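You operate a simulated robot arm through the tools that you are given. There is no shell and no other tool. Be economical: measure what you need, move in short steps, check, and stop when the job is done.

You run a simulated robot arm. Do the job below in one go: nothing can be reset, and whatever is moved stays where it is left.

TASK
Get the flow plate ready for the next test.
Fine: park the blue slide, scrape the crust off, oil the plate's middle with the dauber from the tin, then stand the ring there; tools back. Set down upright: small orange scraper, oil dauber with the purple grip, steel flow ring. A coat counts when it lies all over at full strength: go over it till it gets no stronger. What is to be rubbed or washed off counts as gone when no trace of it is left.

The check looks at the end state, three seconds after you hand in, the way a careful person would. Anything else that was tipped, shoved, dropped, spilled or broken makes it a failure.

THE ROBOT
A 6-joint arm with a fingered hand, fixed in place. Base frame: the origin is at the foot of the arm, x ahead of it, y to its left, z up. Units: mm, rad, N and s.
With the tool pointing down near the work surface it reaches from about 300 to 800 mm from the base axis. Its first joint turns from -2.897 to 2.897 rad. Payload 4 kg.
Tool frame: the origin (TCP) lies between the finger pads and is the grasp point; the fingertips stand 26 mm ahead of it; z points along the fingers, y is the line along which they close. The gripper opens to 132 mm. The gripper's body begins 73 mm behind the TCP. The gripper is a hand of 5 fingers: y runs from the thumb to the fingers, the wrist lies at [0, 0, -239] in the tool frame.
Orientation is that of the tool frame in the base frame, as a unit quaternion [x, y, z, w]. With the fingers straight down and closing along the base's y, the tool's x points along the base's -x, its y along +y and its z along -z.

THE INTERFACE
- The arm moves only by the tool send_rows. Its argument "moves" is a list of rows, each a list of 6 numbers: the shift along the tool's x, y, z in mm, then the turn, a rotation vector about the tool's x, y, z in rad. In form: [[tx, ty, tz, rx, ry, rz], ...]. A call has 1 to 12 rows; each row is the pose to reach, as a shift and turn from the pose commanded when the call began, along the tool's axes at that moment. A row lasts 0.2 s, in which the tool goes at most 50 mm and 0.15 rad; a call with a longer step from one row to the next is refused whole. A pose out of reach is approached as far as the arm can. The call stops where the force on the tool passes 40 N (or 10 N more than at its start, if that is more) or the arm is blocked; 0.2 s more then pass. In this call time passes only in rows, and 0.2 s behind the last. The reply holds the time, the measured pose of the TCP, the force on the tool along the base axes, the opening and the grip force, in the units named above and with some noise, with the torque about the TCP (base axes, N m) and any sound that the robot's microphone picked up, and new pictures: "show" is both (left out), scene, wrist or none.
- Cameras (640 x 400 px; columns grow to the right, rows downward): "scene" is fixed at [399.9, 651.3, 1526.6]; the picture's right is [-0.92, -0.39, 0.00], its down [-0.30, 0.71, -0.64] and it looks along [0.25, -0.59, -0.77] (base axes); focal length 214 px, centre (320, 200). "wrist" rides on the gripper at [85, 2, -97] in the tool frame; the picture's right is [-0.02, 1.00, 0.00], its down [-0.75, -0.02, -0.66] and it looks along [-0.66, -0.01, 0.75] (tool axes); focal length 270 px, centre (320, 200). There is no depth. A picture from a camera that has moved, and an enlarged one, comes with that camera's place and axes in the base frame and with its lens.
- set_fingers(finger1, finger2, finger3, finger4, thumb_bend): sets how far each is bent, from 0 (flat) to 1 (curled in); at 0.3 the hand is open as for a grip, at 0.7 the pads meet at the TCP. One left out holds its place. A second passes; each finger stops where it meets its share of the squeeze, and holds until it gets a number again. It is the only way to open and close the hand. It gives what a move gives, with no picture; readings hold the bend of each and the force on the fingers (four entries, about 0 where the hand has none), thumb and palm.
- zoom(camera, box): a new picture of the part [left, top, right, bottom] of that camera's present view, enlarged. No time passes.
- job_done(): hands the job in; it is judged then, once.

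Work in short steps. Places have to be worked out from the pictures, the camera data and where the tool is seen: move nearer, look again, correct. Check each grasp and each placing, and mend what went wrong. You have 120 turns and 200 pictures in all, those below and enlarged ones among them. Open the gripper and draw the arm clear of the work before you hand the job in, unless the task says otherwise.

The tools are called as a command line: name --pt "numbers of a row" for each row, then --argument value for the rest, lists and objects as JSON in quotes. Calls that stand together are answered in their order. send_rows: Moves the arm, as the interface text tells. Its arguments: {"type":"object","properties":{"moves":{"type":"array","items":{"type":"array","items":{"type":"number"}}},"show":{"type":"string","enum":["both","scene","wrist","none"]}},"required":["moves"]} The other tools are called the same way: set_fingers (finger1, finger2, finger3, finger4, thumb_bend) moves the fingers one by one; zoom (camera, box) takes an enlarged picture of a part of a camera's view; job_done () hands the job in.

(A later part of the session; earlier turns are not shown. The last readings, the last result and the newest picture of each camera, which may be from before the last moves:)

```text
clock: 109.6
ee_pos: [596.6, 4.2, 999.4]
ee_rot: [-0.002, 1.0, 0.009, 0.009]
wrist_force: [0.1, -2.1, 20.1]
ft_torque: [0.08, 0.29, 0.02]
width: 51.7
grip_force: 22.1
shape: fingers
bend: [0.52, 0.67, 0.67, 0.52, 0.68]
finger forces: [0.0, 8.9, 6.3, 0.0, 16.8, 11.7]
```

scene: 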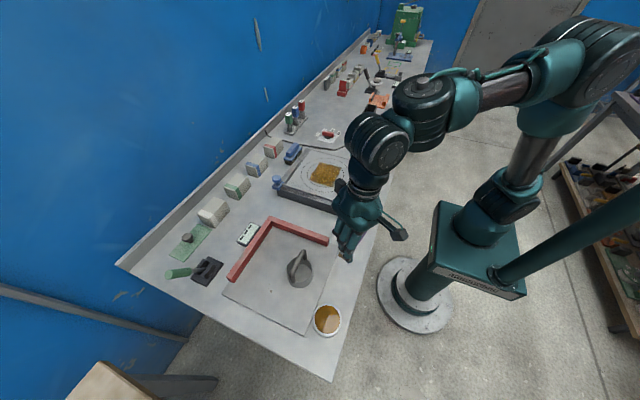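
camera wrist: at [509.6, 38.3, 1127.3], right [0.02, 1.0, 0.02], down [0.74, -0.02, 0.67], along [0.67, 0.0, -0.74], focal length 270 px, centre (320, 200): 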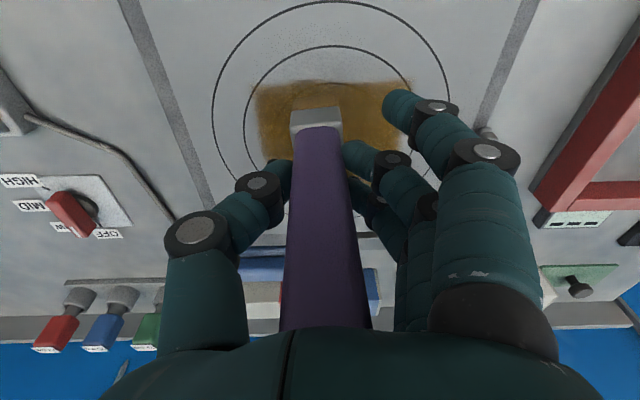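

Contact 20 N. Full set of lanes with fresh oil, two lanes per call.

send_rows --pt "0 22 -0.3 0 0 0" --pt "0 44 -0.3 0 0 0" --pt "0 66 -0.3 0 0 0" --pt "0 86 -0.3 0 0 0" --pt "0 93 -0.3 0 0 0" --pt "-14 93 -5 0 0 0" --pt "-14 93 -0.3 0 0 0" --pt "-14 71 -0.3 0 0 0" --pt "-14 49 -0.3 0 0 0" --pt "-14 27 -0.3 0 0 0" --pt "-14 5 -0.3 0 0 0" --pt "-14 -2 -0.3 0 0 0" --show "none"

send_rows --pt "-14 2 -5 0 0 0" --pt "-14 2 0 0 0 0" --pt "-14 24 0 0 0 0" --pt "-14 46 0 0 0 0" --pt "-14 68 0 0 0 0" --pt "-14 95 0 0 0 0" --pt "-28 95 -5 0 0 0" --pt "-28 95 0 0 0 0" --pt "-28 73 0 0 0 0" --pt "-28 51 0 0 0 0" --pt "-28 29 0 0 0 0" --pt "-28 0 0 0 0 0" --show "none"

zoom --camera "scene" --box '[290, 120, 370, 200]'

```text
clock: 112.2
ee_pos: [608.9, 1.5, 999.3]
ee_rot: [-0.002, 1.0, 0.009, 0.009]
wrist_force: [0.1, 4.0, 17.8]
ft_torque: [0.08, 0.14, -0.03]
width: 50.7
grip_force: 22.4
shape: fingers
bend: [0.52, 0.66, 0.68, 0.52, 0.68]
finger forces: [0.1, 11.0, 7.8, 0.0, 13.3, 12.2]
```

```text
clock: 114.8
ee_pos: [638.6, 3.1, 999.7]
ee_rot: [-0.002, 1.0, 0.009, 0.01]
wrist_force: [0.6, 3.9, 15.2]
ft_torque: [0.18, 0.1, -0.04]
width: 50.5
grip_force: 20.6
shape: fingers
bend: [0.52, 0.66, 0.69, 0.52, 0.68]
finger forces: [0.0, 11.4, 7.2, 0.1, 12.2, 11.0]
```

```text
5.00 times, centred on (330, 160) of scene
camera zoom: at [399.9, 651.3, 1526.6], right [-0.92, -0.39, 0.0], down [-0.3, 0.71, -0.64], along [0.25, -0.59, -0.77], focal length 1072 px, centre (270, 400)
```

zoom: 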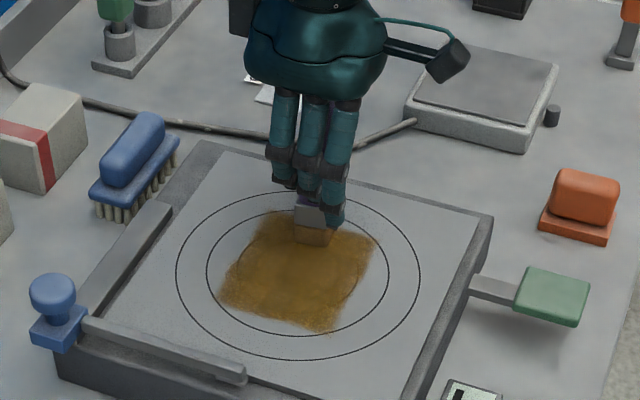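

Grip is stable now. Continue with the far lanes.

send_rows --pt "-14 0 -5 0 0 0" --pt "-14 0 0 0 0 0" --pt "-14 22 0 0 0 0" --pt "-14 44 0 0 0 0" --pt "-14 66 0 0 0 0" --pt "-14 93 0 0 0 0" --pt "-28 93 -5 0 0 0" --pt "-28 93 0 0 0 0" --pt "-28 71 0 0 0 0" --pt "-28 49 0 0 0 0" --pt "-28 27 0 0 0 0" --pt "-28 -2 0 0 0 0" --show "none"

send_rows --pt "-9 2 -5 0 0 0" --pt "-9 2 0 0 0 0" --pt "-9 24 0 0 0 0" --pt "-9 46 0 0 0 0" --pt "-9 68 0 0 0 0" --pt "-9 95 0 0 0 0" --pt "-9 95 -10 0 0 0" --pt "15 120 -40 0 0 0" --pt "50 140 -60 0 0 0" --pt "90 150 -70 0 0 0" --show "wrist"

zoom --camera "scene" --box '[300, 140, 360, 200]'

```text
clock: 117.4
ee_pos: [666.0, 1.3, 999.2]
ee_rot: [-0.001, 1.0, 0.009, 0.009]
wrist_force: [-0.6, 1.7, 8.5]
ft_torque: [0.05, 0.07, -0.01]
width: 50.6
grip_force: 18.9
shape: fingers
bend: [0.52, 0.66, 0.69, 0.52, 0.68]
finger forces: [0.1, 10.6, 5.9, 0.0, 13.0, 7.9]
```

```text
clock: 119.6
ee_pos: [575.1, 148.2, 1072.6]
ee_rot: [-0.001, 1.0, 0.009, 0.007]
wrist_force: [0.5, 0.0, -1.9]
ft_torque: [-0.04, 0.0, 0.02]
width: 50.4
grip_force: 15.4
shape: fingers
bend: [0.52, 0.66, 0.69, 0.52, 0.68]
finger forces: [0.0, 9.6, 5.2, 0.0, 13.1, 4.1]
camera wrist: at [489.2, 146.7, 1166.8], right [0.02, 1.0, 0.02], down [0.74, -0.03, 0.67], along [0.67, 0.0, -0.74], focal length 270 px, centre (320, 200)
```

wrist: 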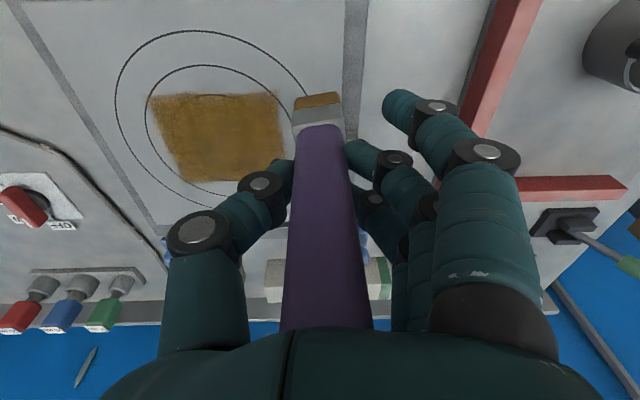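

```text
6.67 times, centred on (330, 170) of scene
camera zoom: at [399.9, 651.3, 1526.6], right [-0.92, -0.39, 0.0], down [-0.3, 0.71, -0.64], along [0.25, -0.59, -0.77], focal length 1430 px, centre (253, 400)
```

zoom: 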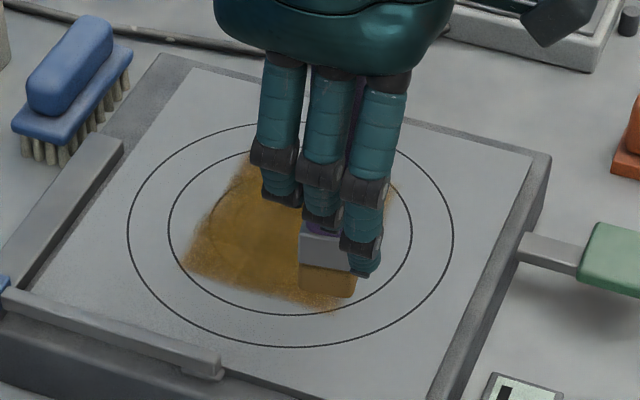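

Zoom on the patch to judge its evenness.

zoom --camera "wrist" --box '[130, 70, 310, 200]'

```text
3.08 times, centred on (220, 135) of wrist
camera zoom: at [489.2, 146.7, 1166.8], right [0.02, 1.0, 0.02], down [0.74, -0.03, 0.67], along [0.67, 0.0, -0.74], focal length 832 px, centre (628, 400)
```

zoom: 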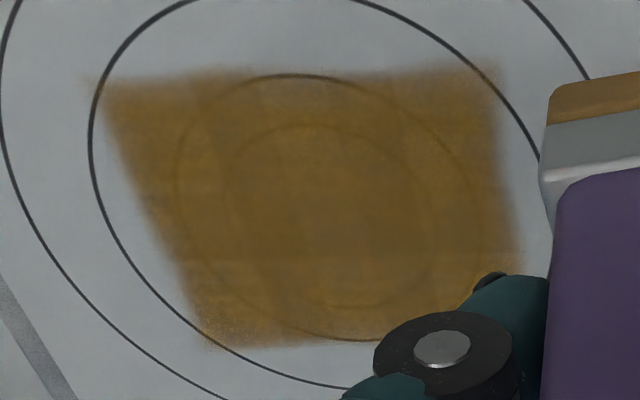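

The coat is almost uniform, reaching about the r=53 circle. I add lanes just outside at both x ends and another full pass to saturate it.

send_rows --pt "-5 -30 30 0 0 0" --pt "-10 -55 60 0 0 0" --pt "-10 -55 70 0 0 0" --pt "-10 -55 72.5 0 0 0" --pt "-10 -55 74 0 0 0" --show "none"

```text
clock: 120.9
ee_pos: [586.8, 94.3, 999.0]
ee_rot: [-0.001, 1.0, 0.01, 0.011]
wrist_force: [-2.3, -2.2, 12.4]
ft_torque: [-0.05, 0.35, 0.01]
width: 50.1
grip_force: 21.0
shape: fingers
bend: [0.52, 0.66, 0.7, 0.52, 0.68]
finger forces: [0.0, 10.4, 4.8, 0.0, 14.2, 11.5]
stopped in row 5: the force on the tool passed its limit at 42 N (the readings are from after the stop); the commanded pose is now the measured one
```

send_rows --pt "0 -20 0 0 0 0" --pt "0 -42 0 0 0 0" --pt "0 -64 0 0 0 0" --pt "0 -86 0 0 0 0" --pt "0 -96 0 0 0 0" --pt "-14 -96 -5 0 0 0" --pt "-14 -96 0 0 0 0" --pt "-14 -74 0 0 0 0" --pt "-14 -52 0 0 0 0" --pt "-14 -30 0 0 0 0" --pt "-14 -8 0 0 0 0" --pt "-14 2 0 0 0 0" --show "none"

send_rows --pt "-14 0 -5 0 0 0" --pt "-14 0 0 0 0 0" --pt "-14 -22 0 0 0 0" --pt "-14 -44 0 0 0 0" --pt "-14 -66 0 0 0 0" --pt "-14 -96 0 0 0 0" --pt "-28 -96 -5 0 0 0" --pt "-28 -96 0 0 0 0" --pt "-28 -74 0 0 0 0" --pt "-28 -52 0 0 0 0" --pt "-28 -30 0 0 0 0" --pt "-28 0 0 0 0 0" --show "none"

send_rows --pt "-14 0 -5 0 0 0" --pt "-14 0 0 0 0 0" --pt "-14 -22 0 0 0 0" --pt "-14 -44 0 0 0 0" --pt "-14 -66 0 0 0 0" --pt "-14 -96 0 0 0 0" --pt "-28 -96 -5 0 0 0" --pt "-28 -96 0 0 0 0" --pt "-28 -74 0 0 0 0" --pt "-28 -52 0 0 0 0" --pt "-28 -30 0 0 0 0" --pt "-28 0 0 0 0 0" --show "none"

send_rows --pt "-14 0 -5 0 0 0" --pt "-14 0 0 0 0 0" --pt "-14 -22 0 0 0 0" --pt "-14 -44 0 0 0 0" --pt "-14 -66 0 0 0 0" --pt "-14 -96 0 0 0 0" --pt "-30 -96 -5 0 0 0" --pt "-30 -96 0 0 0 0" --pt "-30 -74 0 0 0 0" --pt "-30 -52 0 0 0 0" --pt "-30 -30 0 0 0 0" --pt "-30 0 0 0 0 0" --show "wrist"

zoom --camera "scene" --box '[300, 140, 360, 200]'

```text
clock: 121.7
ee_pos: [587.7, 33.4, 999.7]
ee_rot: [-0.002, 1.0, 0.009, 0.014]
wrist_force: [-0.9, 0.8, 9.8]
ft_torque: [0.08, 0.16, -0.01]
width: 47.0
grip_force: 20.3
shape: fingers
bend: [0.52, 0.65, 0.7, 0.52, 0.69]
finger forces: [0.1, 11.9, 5.8, 0.0, 11.8, 11.1]
stopped in row 4: the force on the tool passed its limit at 42 N (the readings are from after the stop); the commanded pose is now the measured one
```

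```text
clock: 124.3
ee_pos: [616.3, 35.1, 999.5]
ee_rot: [-0.003, 1.0, 0.009, 0.012]
wrist_force: [0.0, -0.9, 1.8]
ft_torque: [-0.14, -0.03, 0.01]
width: 48.6
grip_force: 16.7
shape: fingers
bend: [0.52, 0.63, 0.71, 0.52, 0.69]
finger forces: [0.0, 10.7, 4.7, 0.1, 13.0, 6.0]
```

```text
clock: 126.9
ee_pos: [647.4, 35.3, 999.8]
ee_rot: [-0.002, 1.0, 0.01, 0.014]
wrist_force: [0.4, -2.9, 6.7]
ft_torque: [-0.27, -0.01, -0.02]
width: 48.2
grip_force: 17.4
shape: fingers
bend: [0.52, 0.63, 0.71, 0.52, 0.69]
finger forces: [0.1, 9.5, 4.0, 0.0, 14.8, 7.0]
```

```text
clock: 129.5
ee_pos: [673.9, 35.4, 1000.2]
ee_rot: [-0.001, 1.0, 0.01, 0.013]
wrist_force: [-0.2, -2.6, 6.5]
ft_torque: [-0.26, -0.1, 0.02]
width: 48.7
grip_force: 17.5
shape: fingers
bend: [0.52, 0.63, 0.71, 0.52, 0.69]
finger forces: [0.0, 9.9, 3.8, 0.0, 14.4, 7.2]
camera wrist: at [587.8, 33.9, 1093.9], right [0.02, 1.0, 0.02], down [0.74, -0.03, 0.68], along [0.68, 0.0, -0.74], focal length 270 px, centre (320, 200)
```

wrist: 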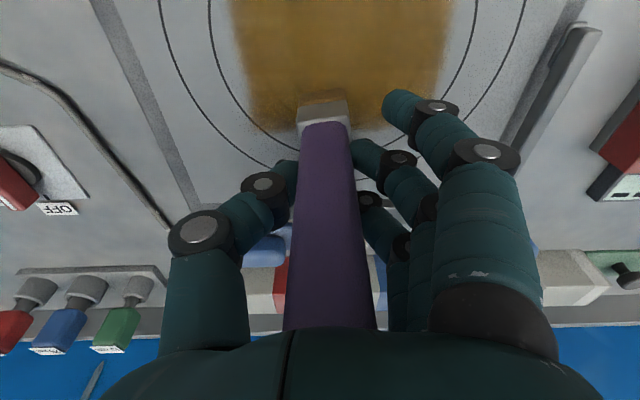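

```text
6.67 times, centred on (330, 170) of scene
camera zoom: at [399.9, 651.3, 1526.6], right [-0.92, -0.39, 0.0], down [-0.3, 0.71, -0.64], along [0.25, -0.59, -0.77], focal length 1430 px, centre (253, 400)
```

zoom: 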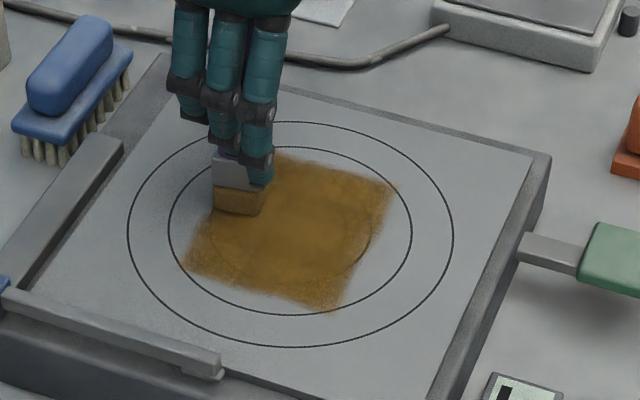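

Handy finding: the strokes reached y≈−60 but no oil stuck outside the square, so the patch is bounded. Now I saturate the +y half, working back in −x.

send_rows --pt "-6 0 -5 0 0 0" --pt "-6 0 0.3 0 0 0" --pt "-6 22 0.3 0 0 0" --pt "-6 44 0.3 0 0 0" --pt "-6 66 0.3 0 0 0" --pt "8 66 -5 0 0 0" --pt "8 66 0.3 0 0 0" --pt "8 44 0.3 0 0 0" --pt "8 22 0.3 0 0 0" --pt "8 0 0.3 0 0 0" --pt "8 -20 0.3 0 0 0" --pt "8 -35 0.3 0 0 0" --show "none"

send_rows --pt "14 0 -5 0 0 0" --pt "14 0 0.3 0 0 0" --pt "14 25 0.3 0 0 0" --pt "14 50 0.3 0 0 0" --pt "14 75 0.3 0 0 0" --pt "14 100 0.3 0 0 0" --pt "28 100 -5 0 0 0" --pt "28 100 0.3 0 0 0" --pt "28 75 0.3 0 0 0" --pt "28 50 0.3 0 0 0" --pt "28 25 0.3 0 0 0" --pt "28 0 0.3 0 0 0" --show "none"

send_rows --pt "14 0 -5 0 0 0" --pt "14 0 0.3 0 0 0" --pt "14 25 0.3 0 0 0" --pt "14 50 0.3 0 0 0" --pt "14 75 0.3 0 0 0" --pt "14 100 0.3 0 0 0" --pt "28 100 -5 0 0 0" --pt "28 100 0.3 0 0 0" --pt "28 75 0.3 0 0 0" --pt "28 50 0.3 0 0 0" --pt "28 25 0.3 0 0 0" --pt "28 0 0.3 0 0 0" --show "none"

send_rows --pt "12 0 -5 0 0 0" --pt "12 0 0.3 0 0 0" --pt "12 25 0.3 0 0 0" --pt "12 50 0.3 0 0 0" --pt "12 75 0.3 0 0 0" --pt "12 100 0.3 0 0 0" --pt "12 100 -10 0 0 0" --pt "12 130 -40 0 0 0" --pt "20 150 -70 0 0 0" --show "wrist"

zoom --camera "wrist" --box '[130, 50, 330, 200]'

```text
clock: 132.1
ee_pos: [666.6, 0.3, 1000.3]
ee_rot: [-0.002, 1.0, 0.01, 0.014]
wrist_force: [-0.2, 1.0, 1.8]
ft_torque: [0.1, 0.04, -0.03]
width: 48.1
grip_force: 16.2
shape: fingers
bend: [0.52, 0.63, 0.71, 0.52, 0.69]
finger forces: [0.0, 11.3, 3.6, 0.0, 11.4, 5.4]
```

```text
clock: 134.7
ee_pos: [639.2, -0.4, 999.3]
ee_rot: [-0.002, 1.0, 0.011, 0.014]
wrist_force: [0.8, 0.9, 3.6]
ft_torque: [0.03, -0.01, 0.0]
width: 47.8
grip_force: 16.1
shape: fingers
bend: [0.52, 0.63, 0.71, 0.52, 0.69]
finger forces: [0.1, 11.3, 3.5, 0.1, 11.6, 5.5]
```

```text
clock: 137.3
ee_pos: [610.3, -2.8, 1000.5]
ee_rot: [-0.002, 1.0, 0.01, 0.014]
wrist_force: [0.5, 2.5, 9.2]
ft_torque: [0.09, 0.08, -0.04]
width: 47.6
grip_force: 17.7
shape: fingers
bend: [0.52, 0.63, 0.71, 0.52, 0.69]
finger forces: [0.0, 11.7, 3.4, 0.1, 11.0, 7.6]
```

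```text
clock: 139.3
ee_pos: [588.5, 148.5, 1070.9]
ee_rot: [-0.001, 1.0, 0.01, 0.013]
wrist_force: [-0.1, -0.1, -1.5]
ft_torque: [-0.01, -0.02, 0.03]
width: 48.5
grip_force: 14.4
shape: fingers
bend: [0.52, 0.63, 0.71, 0.52, 0.69]
finger forces: [0.0, 10.7, 3.0, 0.1, 11.8, 4.0]
camera wrist: at [501.7, 147.0, 1164.6], right [0.02, 1.0, 0.02], down [0.74, -0.03, 0.68], along [0.68, 0.0, -0.74], focal length 270 px, centre (320, 200)
```

wrist: 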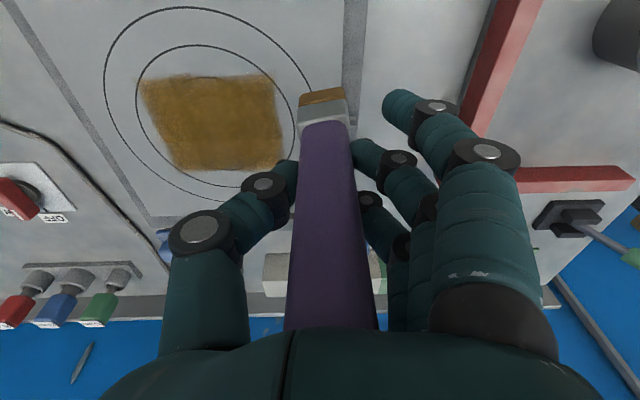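

```text
2.67 times, centred on (230, 125) of wrist
camera zoom: at [501.7, 147.0, 1164.6], right [0.02, 1.0, 0.02], down [0.74, -0.03, 0.68], along [0.68, 0.0, -0.74], focal length 721 px, centre (560, 400)
```

zoom: 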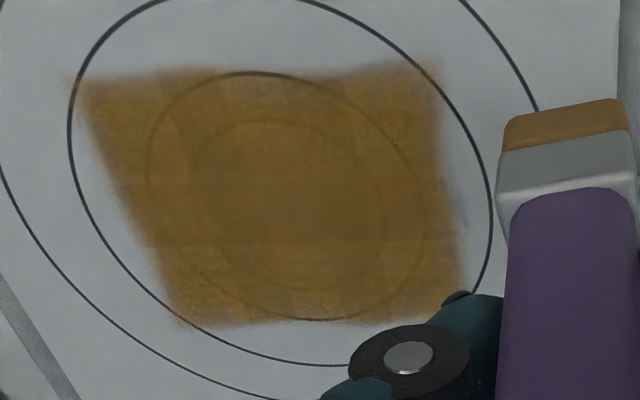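

Nearly uniform, but the near edge is slightly wavy. I add edge lanes at x≈580 and 594.

send_rows --pt "4 -25 35 0 0 0" --pt "8 -43 60 0 0 0" --pt "8 -43 69 0 0 0" --pt "8 -43 71 0 0 0" --pt "8 -65 71.5 0 0 0" --pt "8 -88 71.5 0 0 0" --pt "8 -111 71.5 0 0 0" --pt "8 -134 71.5 0 0 0" --pt "8 -154 71.5 0 0 0" --show "none"

send_rows --pt "-6 0 -5 0 0 0" --pt "-6 0 0.3 0 0 0" --pt "-6 25 0.3 0 0 0" --pt "-6 50 0.3 0 0 0" --pt "-6 75 0.3 0 0 0" --pt "-6 108 0.3 0 0 0" --pt "-16 108 -5 0 0 0" --pt "-16 108 0.3 0 0 0" --pt "-16 80 0.3 0 0 0" --pt "-16 52 0.3 0 0 0" --pt "-16 24 0.3 0 0 0" --pt "-16 0 0.3 0 0 0" --show "none"

send_rows --pt "0 0 -15 0 0 0" --pt "-20 0 -15 0 0 0" --pt "-60 0 -15 0 0 0" --pt "-94 4 -10 0 0 0" --pt "-94 4 -3 0 0 0" --pt "-94 4 0 0 0 0" --pt "-94 28 0.3 0 0 0" --pt "-94 52 0.3 0 0 0" --pt "-94 76 0.3 0 0 0" --pt "-94 108 0.3 0 0 0" --show "none"

send_rows --pt "10 0 -5 0 0 0" --pt "10 0 0.3 0 0 0" --pt "10 -25 0.3 0 0 0" --pt "10 -50 0.3 0 0 0" --pt "10 -75 0.3 0 0 0" --pt "10 -105 0.3 0 0 0" --pt "10 -105 -10 0 0 0" --pt "10 -140 -30 0 0 0" --pt "40 -165 -50 0 0 0" --pt "70 -180 -60 0 0 0" --show "wrist"

zoom --camera "scene" --box '[300, 140, 360, 200]'

```text
clock: 140.9
ee_pos: [583.0, 44.5, 999.8]
ee_rot: [-0.002, 1.0, 0.01, 0.017]
wrist_force: [-0.3, 1.5, 11.6]
ft_torque: [0.14, 0.16, -0.04]
width: 45.1
grip_force: 18.0
shape: fingers
bend: [0.52, 0.63, 0.71, 0.52, 0.71]
finger forces: [0.0, 13.0, 3.5, 0.0, 10.5, 9.3]
stopped in row 7: the force on the tool passed its limit at 42 N (the readings are from after the stop); the commanded pose is now the measured one
```

```text
clock: 143.5
ee_pos: [600.2, 45.8, 1001.0]
ee_rot: [-0.004, 1.0, 0.011, 0.017]
wrist_force: [1.0, 3.8, 13.8]
ft_torque: [0.3, 0.18, -0.06]
width: 45.6
grip_force: 17.3
shape: fingers
bend: [0.52, 0.62, 0.72, 0.52, 0.71]
finger forces: [0.1, 13.3, 3.2, 0.0, 9.6, 8.0]
```

```text
clock: 145.7
ee_pos: [692.0, 153.2, 1001.9]
ee_rot: [-0.001, 1.0, 0.009, 0.016]
wrist_force: [-1.1, -4.9, -0.6]
ft_torque: [-0.32, -0.01, -0.04]
width: 46.8
grip_force: 14.1
shape: fingers
bend: [0.52, 0.61, 0.72, 0.52, 0.7]
finger forces: [0.0, 9.2, 1.9, 0.1, 14.8, 2.1]
```

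```text
clock: 147.9
ee_pos: [620.2, -28.8, 1057.8]
ee_rot: [-0.003, 1.0, 0.011, 0.015]
wrist_force: [1.2, -0.5, -1.5]
ft_torque: [0.01, -0.01, 0.01]
width: 46.3
grip_force: 12.3
shape: fingers
bend: [0.52, 0.61, 0.72, 0.52, 0.7]
finger forces: [0.1, 10.9, 2.2, 0.0, 11.0, 1.8]
camera wrist: at [532.7, -30.0, 1150.3], right [0.01, 1.0, 0.02], down [0.73, -0.02, 0.68], along [0.68, 0.01, -0.73], focal length 270 px, centre (320, 200)
```

wrist: 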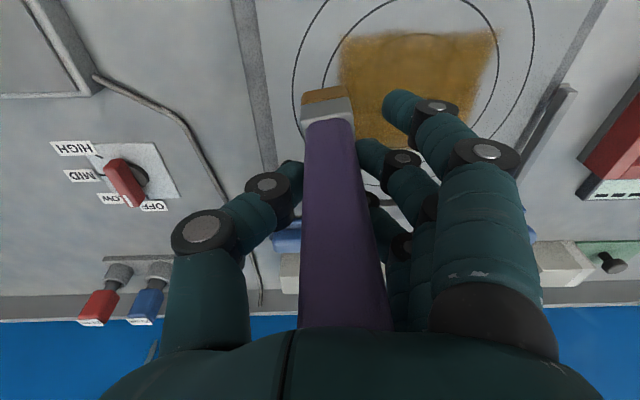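

```text
6.67 times, centred on (330, 170) of scene
camera zoom: at [399.9, 651.3, 1526.6], right [-0.92, -0.39, 0.0], down [-0.3, 0.71, -0.64], along [0.25, -0.59, -0.77], focal length 1430 px, centre (253, 400)
```

zoom: 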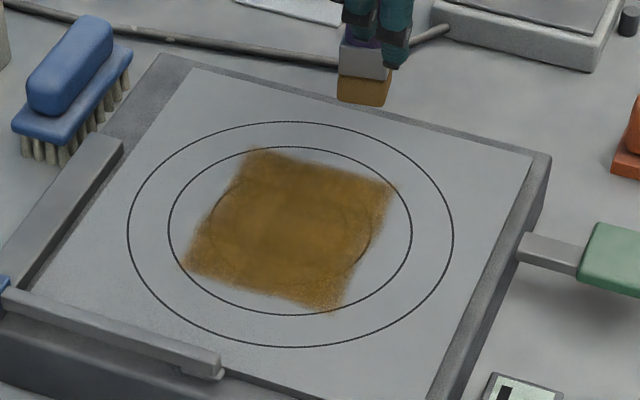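

Coverage looks complete and unchanged at the borders. I zoom in for remaining weak spots.

zoom --camera "scene" --box '[312, 155, 344, 190]'

zoom --camera "wrist" --box '[330, 10, 510, 160]'

```text
11.43 times, centred on (328, 172) of scene
camera zoom: at [399.9, 651.3, 1526.6], right [-0.92, -0.39, 0.0], down [-0.3, 0.71, -0.64], along [0.25, -0.59, -0.77], focal length 2451 px, centre (229, 514)
```

zoom: 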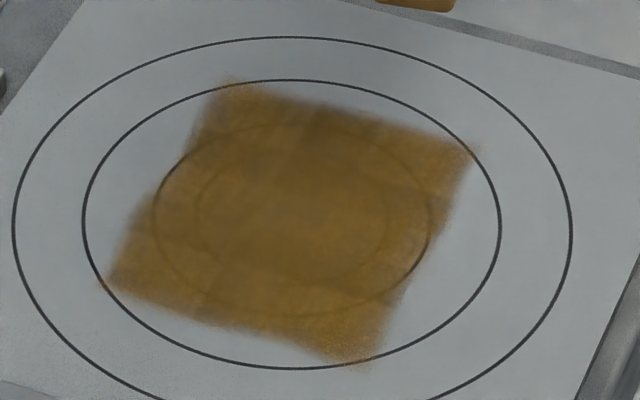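

```text
2.67 times, centred on (420, 85) of wrist
camera zoom: at [532.7, -30.0, 1150.3], right [0.01, 1.0, 0.02], down [0.73, -0.02, 0.68], along [0.68, 0.01, -0.73], focal length 721 px, centre (53, 507)
```

zoom: 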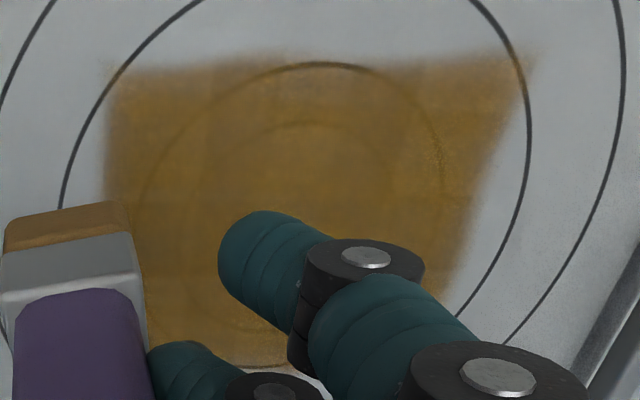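

Slight speckle remains at the +y near corner. One more correctly positioned full pass.

send_rows --pt "20 20 30 0 0 0" --pt "36 25 50 0 0 0" --pt "36 25 55 0 0 0" --pt "36 25 57 0 0 0" --pt "36 25 58 0 0 0" --show "none"

```text
clock: 149.1
ee_pos: [585.8, -3.1, 1000.5]
ee_rot: [-0.003, 1.0, 0.01, 0.017]
wrist_force: [-0.8, 0.4, 7.8]
ft_torque: [-0.05, 0.22, -0.04]
width: 46.2
grip_force: 14.6
shape: fingers
bend: [0.52, 0.61, 0.72, 0.52, 0.71]
finger forces: [0.1, 11.3, 1.9, 0.0, 11.9, 4.5]
```

send_rows --pt "0 26 0 0 0 0" --pt "0 52 0 0 0 0" --pt "0 78 0 0 0 0" --pt "0 106 0 0 0 0" --pt "-12 106 -4 0 0 0" --pt "-12 106 0 0 0 0" --pt "-12 80 0 0 0 0" --pt "-12 54 0 0 0 0" --pt "-12 28 0 0 0 0" --pt "-12 0 0 0 0 0" --show "none"

send_rows --pt "-12 0 -4 0 0 0" --pt "-12 0 0 0 0 0" --pt "-12 26 0 0 0 0" --pt "-12 52 0 0 0 0" --pt "-12 78 0 0 0 0" --pt "-12 106 0 0 0 0" --pt "-24 106 -4 0 0 0" --pt "-24 106 0 0 0 0" --pt "-24 80 0 0 0 0" --pt "-24 54 0 0 0 0" --pt "-24 28 0 0 0 0" --pt "-24 0 0 0 0 0" --show "none"

send_rows --pt "-14 0 -4 0 0 0" --pt "-14 0 0.2 0 0 0" --pt "-14 26 0.2 0 0 0" --pt "-14 52 0.2 0 0 0" --pt "-14 78 0.2 0 0 0" --pt "-14 106 0.2 0 0 0" --pt "-28 106 -4 0 0 0" --pt "-28 106 0.2 0 0 0" --pt "-28 80 0.2 0 0 0" --pt "-28 54 0.2 0 0 0" --pt "-28 28 0.2 0 0 0" --pt "-28 0 0.2 0 0 0" --show "none"

send_rows --pt "-14 0 -4 0 0 0" --pt "-14 0 0.2 0 0 0" --pt "-14 26 0.2 0 0 0" --pt "-14 52 0.2 0 0 0" --pt "-14 78 0.2 0 0 0" --pt "-14 106 0.2 0 0 0" --pt "-24 106 -4 0 0 0" --pt "-24 106 0.2 0 0 0" --pt "-24 80 0.2 0 0 0" --pt "-24 54 0.2 0 0 0" --pt "-24 28 0.2 0 0 0" --pt "-24 0 0.2 0 0 0" --show "none"

send_rows --pt "0 0 -10 0 0 0" --pt "0 -20 -40 0 0 0" --pt "10 -40 -60 0 0 0" --pt "40 -60 -65 0 0 0" --show "wrist"

zoom --camera "scene" --box '[312, 155, 344, 190]'

```text
clock: 151.3
ee_pos: [598.3, -2.0, 1001.2]
ee_rot: [-0.003, 1.0, 0.01, 0.017]
wrist_force: [-0.5, 0.0, -0.4]
ft_torque: [0.01, -0.03, 0.03]
width: 46.5
grip_force: 13.1
shape: fingers
bend: [0.52, 0.61, 0.72, 0.52, 0.7]
finger forces: [0.1, 11.2, 2.1, 0.1, 11.4, 1.9]
```

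```text
clock: 153.9
ee_pos: [622.6, -0.9, 1001.5]
ee_rot: [-0.004, 1.0, 0.01, 0.017]
wrist_force: [-0.1, -0.4, -1.2]
ft_torque: [0.02, -0.01, -0.01]
width: 46.4
grip_force: 13.0
shape: fingers
bend: [0.52, 0.61, 0.72, 0.52, 0.7]
finger forces: [0.0, 11.0, 2.1, 0.0, 11.3, 1.8]
```

```text
clock: 156.5
ee_pos: [649.6, -2.1, 1001.4]
ee_rot: [-0.004, 1.0, 0.01, 0.017]
wrist_force: [-0.5, 0.3, -1.3]
ft_torque: [-0.02, 0.0, -0.02]
width: 46.3
grip_force: 13.0
shape: fingers
bend: [0.52, 0.61, 0.72, 0.52, 0.7]
finger forces: [0.0, 10.8, 2.0, 0.0, 11.2, 1.7]
```

```text
clock: 159.1
ee_pos: [674.8, -2.0, 1000.8]
ee_rot: [-0.003, 1.0, 0.011, 0.016]
wrist_force: [-0.3, 0.7, -0.6]
ft_torque: [-0.01, 0.0, 0.0]
width: 46.2
grip_force: 12.8
shape: fingers
bend: [0.52, 0.61, 0.72, 0.52, 0.7]
finger forces: [0.0, 10.8, 2.0, 0.0, 11.2, 1.7]
```

```text
clock: 160.1
ee_pos: [633.1, -64.9, 1064.7]
ee_rot: [-0.004, 1.0, 0.011, 0.017]
wrist_force: [-0.4, -0.4, -2.0]
ft_torque: [0.0, -0.05, 0.02]
width: 46.5
grip_force: 12.8
shape: fingers
bend: [0.52, 0.61, 0.72, 0.52, 0.7]
finger forces: [0.0, 10.6, 2.1, 0.0, 11.2, 1.5]
camera wrist: at [545.6, -65.9, 1158.2], right [0.01, 1.0, 0.02], down [0.73, -0.03, 0.68], along [0.68, 0.01, -0.73], focal length 270 px, centre (320, 200)
```

wrist: 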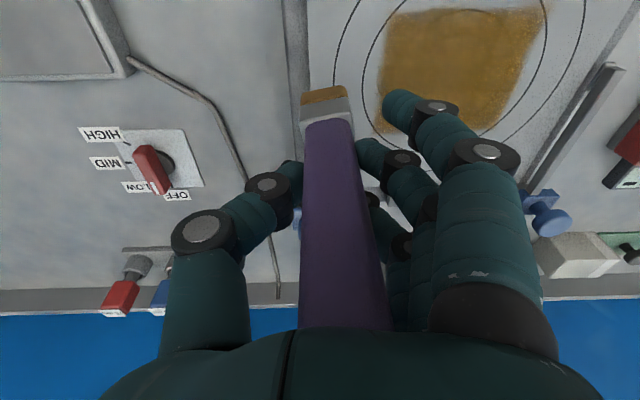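

```text
11.43 times, centred on (328, 172) of scene
camera zoom: at [399.9, 651.3, 1526.6], right [-0.92, -0.39, 0.0], down [-0.3, 0.71, -0.64], along [0.25, -0.59, -0.77], focal length 2451 px, centre (229, 514)
```

zoom: 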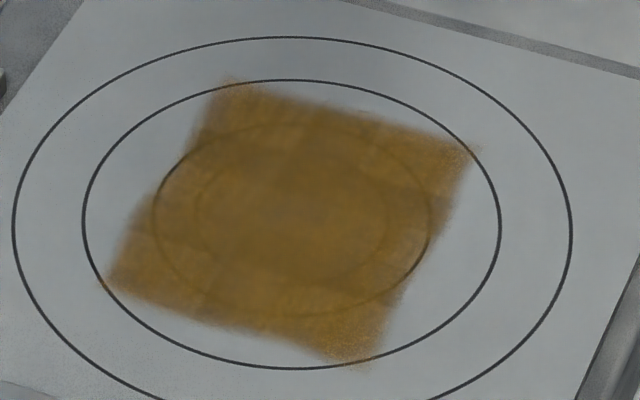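

That pass had no contact force (foot hovered). I repeat with ~1.5 mm more press, starting from the far side.

send_rows --pt "-25 20 10 0 0 0" --pt "-50 50 30 0 0 0" --pt "-52 63 55 0 0 0" --pt "-52 63 63 0 0 0" --pt "-52 63 65 0 0 0" --pt "-52 63 66 0 0 0" --show "none"

```text
clock: 161.5
ee_pos: [685.6, 1.2, 1001.8]
ee_rot: [-0.002, 1.0, 0.01, 0.016]
wrist_force: [-1.2, 0.3, -0.7]
ft_torque: [-0.01, -0.06, -0.01]
width: 46.4
grip_force: 12.1
shape: fingers
bend: [0.52, 0.61, 0.72, 0.52, 0.7]
finger forces: [0.0, 10.6, 2.0, 0.0, 11.0, 1.5]
```

send_rows --pt "0 0 1 0 0 0" --pt "0 0 2 0 0 0" --pt "0 0 2.7 0 0 0" --show "none"

```text
clock: 162.3
ee_pos: [687.5, 1.4, 1001.1]
ee_rot: [-0.003, 1.0, 0.011, 0.018]
wrist_force: [0.7, -0.3, 10.1]
ft_torque: [0.08, 0.22, -0.03]
width: 46.2
grip_force: 15.6
shape: fingers
bend: [0.52, 0.62, 0.72, 0.52, 0.71]
finger forces: [0.0, 11.8, 1.9, 0.0, 11.6, 5.0]
```

10 N now. Stroking all lanes back toward −x, checking force after each pair.

send_rows --pt "0 25 0.2 0 0 0" --pt "0 50 0.2 0 0 0" --pt "0 75 0.2 0 0 0" --pt "0 100 0.2 0 0 0" --pt "12 100 -4 0 0 0" --pt "12 100 0.4 0 0 0" --pt "12 75 0.4 0 0 0" --pt "12 50 0.4 0 0 0" --pt "12 25 0.4 0 0 0" --pt "12 -3 0.4 0 0 0" --show "none"

send_rows --pt "13 0 -4 0 0 0" --pt "13 0 0.5 0 0 0" --pt "13 26 0.5 0 0 0" --pt "13 52 0.5 0 0 0" --pt "13 78 0.5 0 0 0" --pt "13 103 0.5 0 0 0" --pt "26 103 -4 0 0 0" --pt "26 103 0.7 0 0 0" --pt "26 78 0.7 0 0 0" --pt "26 52 0.7 0 0 0" --pt "26 26 0.7 0 0 0" --pt "26 0 0.7 0 0 0" --show "none"

```text
clock: 164.5
ee_pos: [674.7, -1.5, 999.8]
ee_rot: [-0.004, 1.0, 0.01, 0.017]
wrist_force: [0.0, 4.6, 15.5]
ft_torque: [0.25, 0.25, -0.06]
width: 45.5
grip_force: 16.8
shape: fingers
bend: [0.52, 0.62, 0.72, 0.52, 0.71]
finger forces: [0.0, 13.2, 2.1, 0.1, 9.4, 8.1]
```

```text
clock: 166.9
ee_pos: [649.9, 30.0, 1000.0]
ee_rot: [-0.004, 1.0, 0.01, 0.02]
wrist_force: [-0.9, 1.2, 11.5]
ft_torque: [0.13, 0.17, -0.07]
width: 44.5
grip_force: 16.5
shape: fingers
bend: [0.52, 0.62, 0.72, 0.52, 0.72]
finger forces: [0.0, 12.7, 2.1, 0.0, 10.3, 8.7]
stopped in row 12: the force on the tool passed its limit at 42 N (the readings are from after the stop); the commanded pose is now the measured one
```

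Force is good. Continue with the remaining lanes.

send_rows --pt "0 -15 0 0 0 0" --pt "0 -30 0 0 0 0" --pt "13 -30 -4 0 0 0" --pt "13 -30 0 0 0 0" --pt "13 -5 0 0 0 0" --pt "13 20 0 0 0 0" --pt "13 45 0 0 0 0" --pt "13 73 0 0 0 0" --pt "26 73 -4 0 0 0" --pt "26 73 0 0 0 0" --pt "26 48 0 0 0 0" --pt "26 23 0 0 0 0" --show "none"

send_rows --pt "0 -25 0 0 0 0" --pt "0 -53 0 0 0 0" --pt "13 -53 -4 0 0 0" --pt "13 -53 0 0 0 0" --pt "13 -28 0 0 0 0" --pt "13 -3 0 0 0 0" --pt "13 24 0 0 0 0" --pt "13 52 0 0 0 0" --pt "26 52 -4 0 0 0" --pt "26 52 0 0 0 0" --pt "26 27 0 0 0 0" --pt "26 0 0 0 0 0" --show "none"

send_rows --pt "0 -25 0.2 0 0 0" --pt "0 -53 0.2 0 0 0" --pt "12 -53 -4 0 0 0" --pt "12 -53 0.3 0 0 0" --pt "12 -28 0.3 0 0 0" --pt "12 -3 0.3 0 0 0" --pt "12 24 0.3 0 0 0" --pt "12 50 0.3 0 0 0" --show "wrist"

zoom --camera "wrist" --box '[180, 20, 460, 240]'

```text
clock: 169.5
ee_pos: [623.4, 52.5, 998.8]
ee_rot: [-0.004, 1.0, 0.011, 0.021]
wrist_force: [-0.2, 4.5, 15.3]
ft_torque: [0.32, 0.27, -0.11]
width: 44.7
grip_force: 17.0
shape: fingers
bend: [0.52, 0.61, 0.72, 0.52, 0.71]
finger forces: [0.0, 13.6, 1.7, 0.1, 8.8, 10.1]
```

```text
clock: 170.6
ee_pos: [611.5, 1.1, 999.5]
ee_rot: [-0.004, 1.0, 0.01, 0.023]
wrist_force: [-1.7, 2.2, 11.4]
ft_torque: [0.07, 0.38, -0.05]
width: 44.4
grip_force: 16.9
shape: fingers
bend: [0.52, 0.62, 0.72, 0.52, 0.71]
finger forces: [0.0, 12.4, 1.8, 0.0, 9.3, 10.4]
stopped in row 5: the force on the tool passed its limit at 43 N (the readings are from after the stop); the commanded pose is now the measured one
```

```text
clock: 171.7
ee_pos: [600.2, -45.6, 1000.0]
ee_rot: [0.0, 1.0, 0.008, 0.025]
wrist_force: [0.0, -1.0, 9.6]
ft_torque: [-0.07, 0.25, 0.04]
width: 46.5
grip_force: 17.1
shape: fingers
bend: [0.52, 0.61, 0.72, 0.52, 0.71]
finger forces: [0.0, 11.4, 1.0, 0.0, 12.2, 10.2]
stopped in row 5: the force on the tool passed its limit at 48 N (the readings are from after the stop); the commanded pose is now the measured one
camera wrist: at [511.0, -45.4, 1091.6], right [0.02, 1.0, 0.02], down [0.72, -0.03, 0.69], along [0.69, 0.0, -0.72], focal length 270 px, centre (320, 200)
```

wrist: 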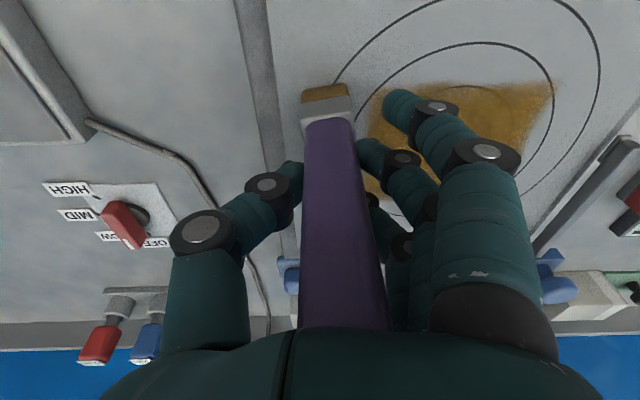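

```text
1.82 times, centred on (320, 130) of wrist
camera zoom: at [511.0, -45.4, 1091.6], right [0.02, 1.0, 0.02], down [0.72, -0.03, 0.69], along [0.69, 0.0, -0.72], focal length 491 px, centre (320, 327)
```

zoom: 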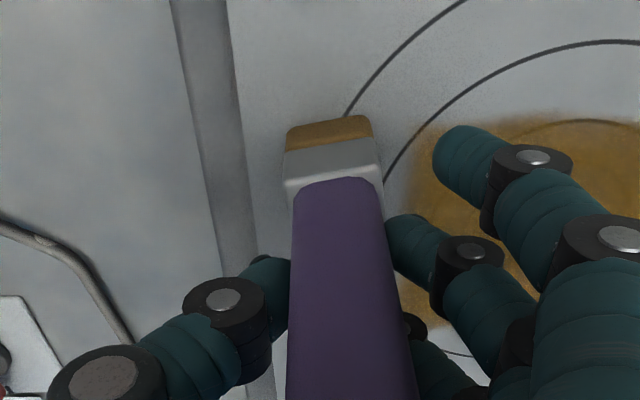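

I ease 0.4 mm and finish lanes x≈600 and 587 over the full length.

send_rows --pt "0 25 -0.4 0 0 0" --pt "0 50 -0.4 0 0 0" --pt "0 75 -0.4 0 0 0" --pt "0 100 -0.4 0 0 0" --pt "0 125 -0.4 0 0 0" --pt "0 150 -0.4 0 0 0" --pt "13 150 -4 0 0 0" --pt "13 150 -0.6 0 0 0" --pt "13 125 -0.6 0 0 0" --pt "13 100 -0.6 0 0 0" --pt "13 75 -0.6 0 0 0" --pt "13 50 -0.6 0 0 0" --show "none"

send_rows --pt "0 -20 0 0 0 0" --pt "0 -20 -15 0 0 0" --pt "0 -45 -45 0 0 0" --pt "0 -75 -70 0 0 0" --show "none"

zoom --camera "scene" --box '[312, 155, 344, 190]'

```text
clock: 174.3
ee_pos: [586.7, 5.1, 1000.5]
ee_rot: [-0.001, 1.0, 0.01, 0.025]
wrist_force: [0.6, 1.3, 2.3]
ft_torque: [0.04, 0.02, -0.04]
width: 46.4
grip_force: 13.8
shape: fingers
bend: [0.52, 0.61, 0.72, 0.52, 0.71]
finger forces: [0.0, 11.7, 1.1, 0.0, 10.7, 5.3]
```

```text
clock: 175.3
ee_pos: [582.4, -71.5, 1068.4]
ee_rot: [-0.001, 1.0, 0.01, 0.024]
wrist_force: [-0.6, -0.5, -1.2]
ft_torque: [0.01, 0.03, 0.01]
width: 45.8
grip_force: 12.3
shape: fingers
bend: [0.52, 0.61, 0.72, 0.52, 0.7]
finger forces: [0.1, 10.4, 1.2, 0.0, 10.7, 3.6]
```

```text
11.43 times, centred on (328, 172) of scene
camera zoom: at [399.9, 651.3, 1526.6], right [-0.92, -0.39, 0.0], down [-0.3, 0.71, -0.64], along [0.25, -0.59, -0.77], focal length 2451 px, centre (229, 514)
```

zoom: 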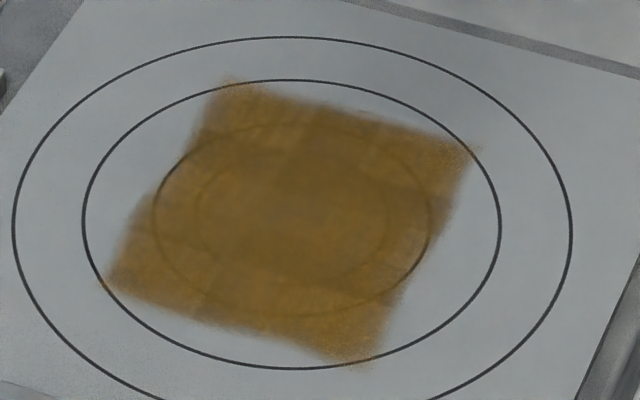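

No further change, so the coat is saturated. I carry the dauber home, levelling the hand and correcting its small yaw.

send_rows --pt "0 20 -10 0.016 0.05 0.06" --pt "10 60 -15 0.016 0.05 0.14" --pt "24 102 -15 0.016 0.05 0.14" --pt "38 144 -15 0.016 0.05 0.14" --pt "53 186 -15 0.016 0.05 0.14" --pt "68 228 -15 0.016 0.05 0.14" --pt "83 270 -15 0.016 0.05 0.14" --pt "98 312 -15 0.016 0.05 0.14" --pt "113 354 -15 0.016 0.05 0.14" --pt "128 396 -15 0.016 0.05 0.14" --pt "143 436 -15 0.016 0.05 0.14" --pt "157 458 -15 0.016 0.05 0.14" --show "wrist"

zoom --camera "wrist" --box '[250, 60, 410, 180]'

```text
clock: 177.9
ee_pos: [424.9, 387.3, 1084.7]
ee_rot: [0.069, 0.998, 0.003, -0.001]
wrist_force: [0.4, -0.3, -1.0]
ft_torque: [-0.03, -0.01, -0.03]
width: 45.6
grip_force: 12.5
shape: fingers
bend: [0.52, 0.61, 0.72, 0.52, 0.7]
finger forces: [0.0, 10.3, 1.3, 0.0, 10.5, 2.9]
camera wrist: at [342.4, 399.3, 1181.6], right [0.16, 0.99, 0.0], down [0.75, -0.12, 0.65], along [0.65, -0.1, -0.76], focal length 270 px, centre (320, 200)
```

wrist: 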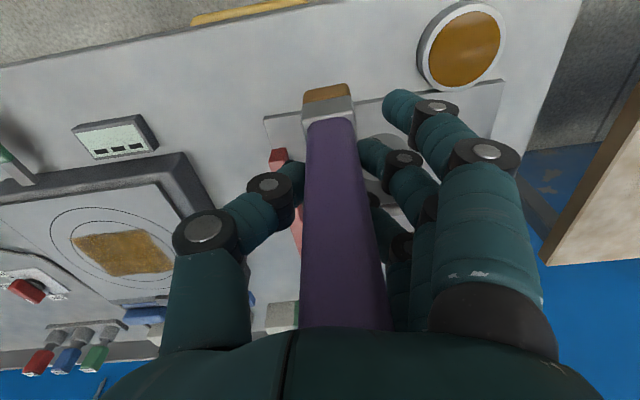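

```text
3.33 times, centred on (330, 120) of wrist
camera zoom: at [342.4, 399.3, 1181.6], right [0.16, 0.99, 0.0], down [0.75, -0.12, 0.65], along [0.65, -0.1, -0.76], focal length 901 px, centre (287, 467)
```

zoom: 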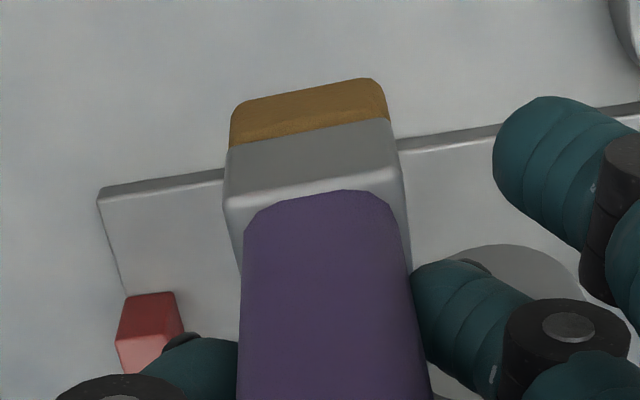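

The foot is square and upright in the hand. I shift (+6, −6) to the home position and descend to ~10 mm above.

send_rows --pt "-3 -3 35 0 0 0" --pt "-6.7 -5 75 0 0 0" --pt "-6.7 -5 110 0 0 0" --pt "-6.7 -5 127 0 0 0" --pt "-6.7 -5 132 0 0 0" --pt "-6.7 -5 135 0 0 0" --show "wrist"

```text
clock: 179.3
ee_pos: [430.0, 380.9, 949.1]
ee_rot: [0.069, 0.998, 0.003, -0.001]
wrist_force: [-0.5, 0.4, -1.9]
ft_torque: [0.01, 0.0, 0.01]
width: 45.9
grip_force: 12.1
shape: fingers
bend: [0.52, 0.61, 0.72, 0.52, 0.7]
finger forces: [0.0, 10.3, 1.3, 0.0, 10.7, 2.9]
camera wrist: at [347.3, 392.9, 1045.9], right [0.16, 0.99, 0.01], down [0.75, -0.12, 0.66], along [0.65, -0.1, -0.76], focal length 270 px, centre (320, 200)
```

wrist: 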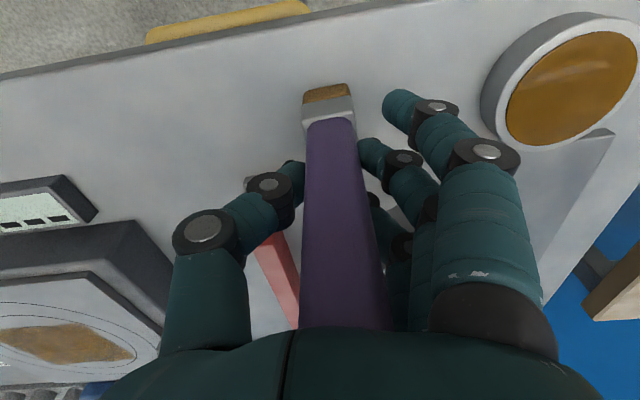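

send_rows --pt "0 0 1 0 0 0" --pt "0 0 2 0 0 0" --pt "0 0 3 0 0 0" --pt "0 0 4 0 0 0" --show "none"

```text
clock: 180.3
ee_pos: [429.6, 382.4, 945.9]
ee_rot: [0.068, 0.998, 0.003, -0.002]
wrist_force: [-0.1, 0.0, -1.3]
ft_torque: [0.01, 0.0, 0.04]
width: 45.6
grip_force: 12.9
shape: fingers
bend: [0.52, 0.61, 0.72, 0.52, 0.7]
finger forces: [0.0, 10.3, 1.4, 0.0, 10.6, 2.8]
```

Still no contact; a little further in 0.8 mm steps.

send_rows --pt "0 0 0.8 0 0 0" --pt "0 0 1.6 0 0 0" --pt "0 0 2.4 0 0 0" --show "none"

```text
clock: 181.1
ee_pos: [430.8, 380.4, 942.8]
ee_rot: [0.069, 0.998, 0.003, -0.002]
wrist_force: [-0.1, -0.4, 0.8]
ft_torque: [-0.03, 0.0, -0.03]
width: 45.6
grip_force: 13.6
shape: fingers
bend: [0.52, 0.61, 0.72, 0.52, 0.7]
finger forces: [0.0, 10.3, 1.3, 0.0, 10.9, 3.2]
```

Touching lightly. I press ~1 mm more for a flat seat, then release gradually, beginning with the lightly loaded finger 3.

send_rows --pt "0 0 0.6 0 0 0" --pt "0 0 1.2 0 0 0" --show "none"

set_fingers --finger3 0.6

zoom --camera "wrist" --box '[160, 40, 480, 340]'

```text
clock: 181.7
ee_pos: [431.7, 382.6, 942.4]
ee_rot: [0.069, 0.998, 0.003, -0.001]
wrist_force: [-0.2, -0.7, 9.6]
ft_torque: [-0.01, 0.01, 0.0]
width: 45.5
grip_force: 15.7
shape: fingers
bend: [0.52, 0.61, 0.72, 0.52, 0.7]
finger forces: [0.0, 10.7, 1.2, 0.1, 12.5, 6.7]
```

```text
clock: 182.7
ee_pos: [431.2, 381.5, 941.8]
ee_rot: [0.069, 0.998, 0.003, -0.002]
wrist_force: [-1.1, -1.7, 14.1]
ft_torque: [-0.04, -0.04, -0.02]
width: 45.6
grip_force: 16.9
shape: fingers
bend: [0.52, 0.61, 0.6, 0.52, 0.7]
finger forces: [0.1, 11.3, 0.2, 0.0, 12.9, 9.4]
```

```text
1.33 times, centred on (320, 190) of wrist
camera zoom: at [347.5, 393.7, 1038.3], right [0.16, 0.99, 0.01], down [0.74, -0.12, 0.66], along [0.65, -0.1, -0.76], focal length 360 px, centre (320, 213)
```

zoom: 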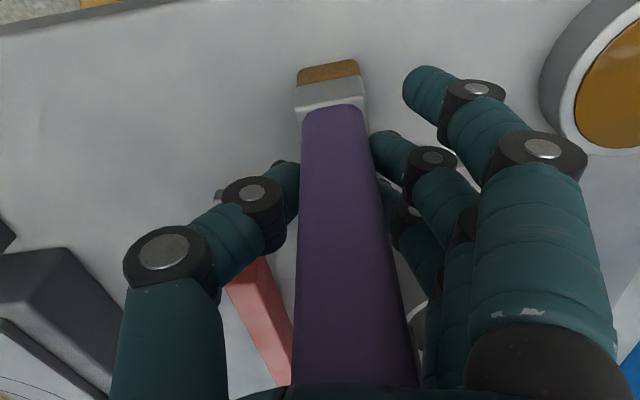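

The palm holds it down (9 N), which steadies it. I open finger 2 and the thumb a little at a time.

set_fingers --finger2 0.58 --finger3 0.56 --thumb_bend 0.65

set_fingers --finger2 0.52 --finger3 0.52 --thumb_bend 0.52

zoom --camera "wrist" --box '[160, 40, 480, 340]'

zoom --camera "scene" --box '[310, 220, 380, 290]'

```text
clock: 183.7
ee_pos: [431.3, 381.8, 942.2]
ee_rot: [0.068, 0.998, 0.002, -0.001]
wrist_force: [-1.3, 1.1, 12.5]
ft_torque: [-0.02, 0.07, -0.02]
width: 49.5
grip_force: 6.3
shape: fingers
bend: [0.52, 0.57, 0.56, 0.52, 0.65]
finger forces: [0.1, 0.0, 0.1, 0.0, 0.0, 12.1]
```

```text
clock: 184.7
ee_pos: [431.2, 381.7, 942.6]
ee_rot: [0.069, 0.998, 0.003, -0.001]
wrist_force: [-0.9, -1.2, 12.2]
ft_torque: [0.01, 0.03, 0.01]
width: 68.0
grip_force: 5.8
shape: fingers
bend: [0.52, 0.52, 0.52, 0.52, 0.52]
finger forces: [0.0, 0.1, 0.1, 0.0, 0.0, 11.7]
```

```text
1.33 times, centred on (320, 190) of wrist
camera zoom: at [347.4, 393.7, 1038.2], right [0.16, 0.99, 0.01], down [0.75, -0.12, 0.66], along [0.65, -0.1, -0.76], focal length 360 px, centre (320, 213)
```

zoom: 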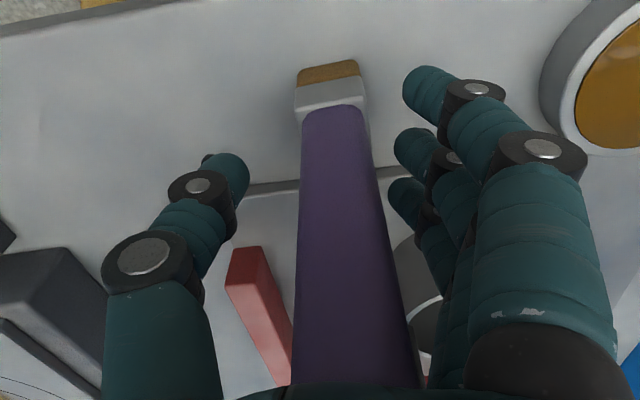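

```text
5.71 times, centred on (345, 255) of scene
camera zoom: at [399.9, 651.3, 1526.6], right [-0.92, -0.39, 0.0], down [-0.3, 0.71, -0.64], along [0.25, -0.59, -0.77], focal length 1226 px, centre (177, -114)
```

zoom: 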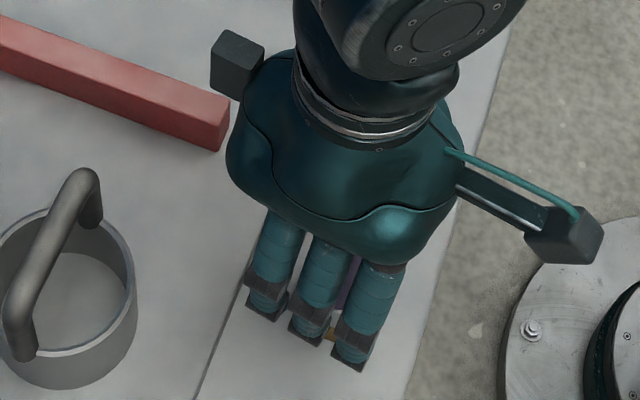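

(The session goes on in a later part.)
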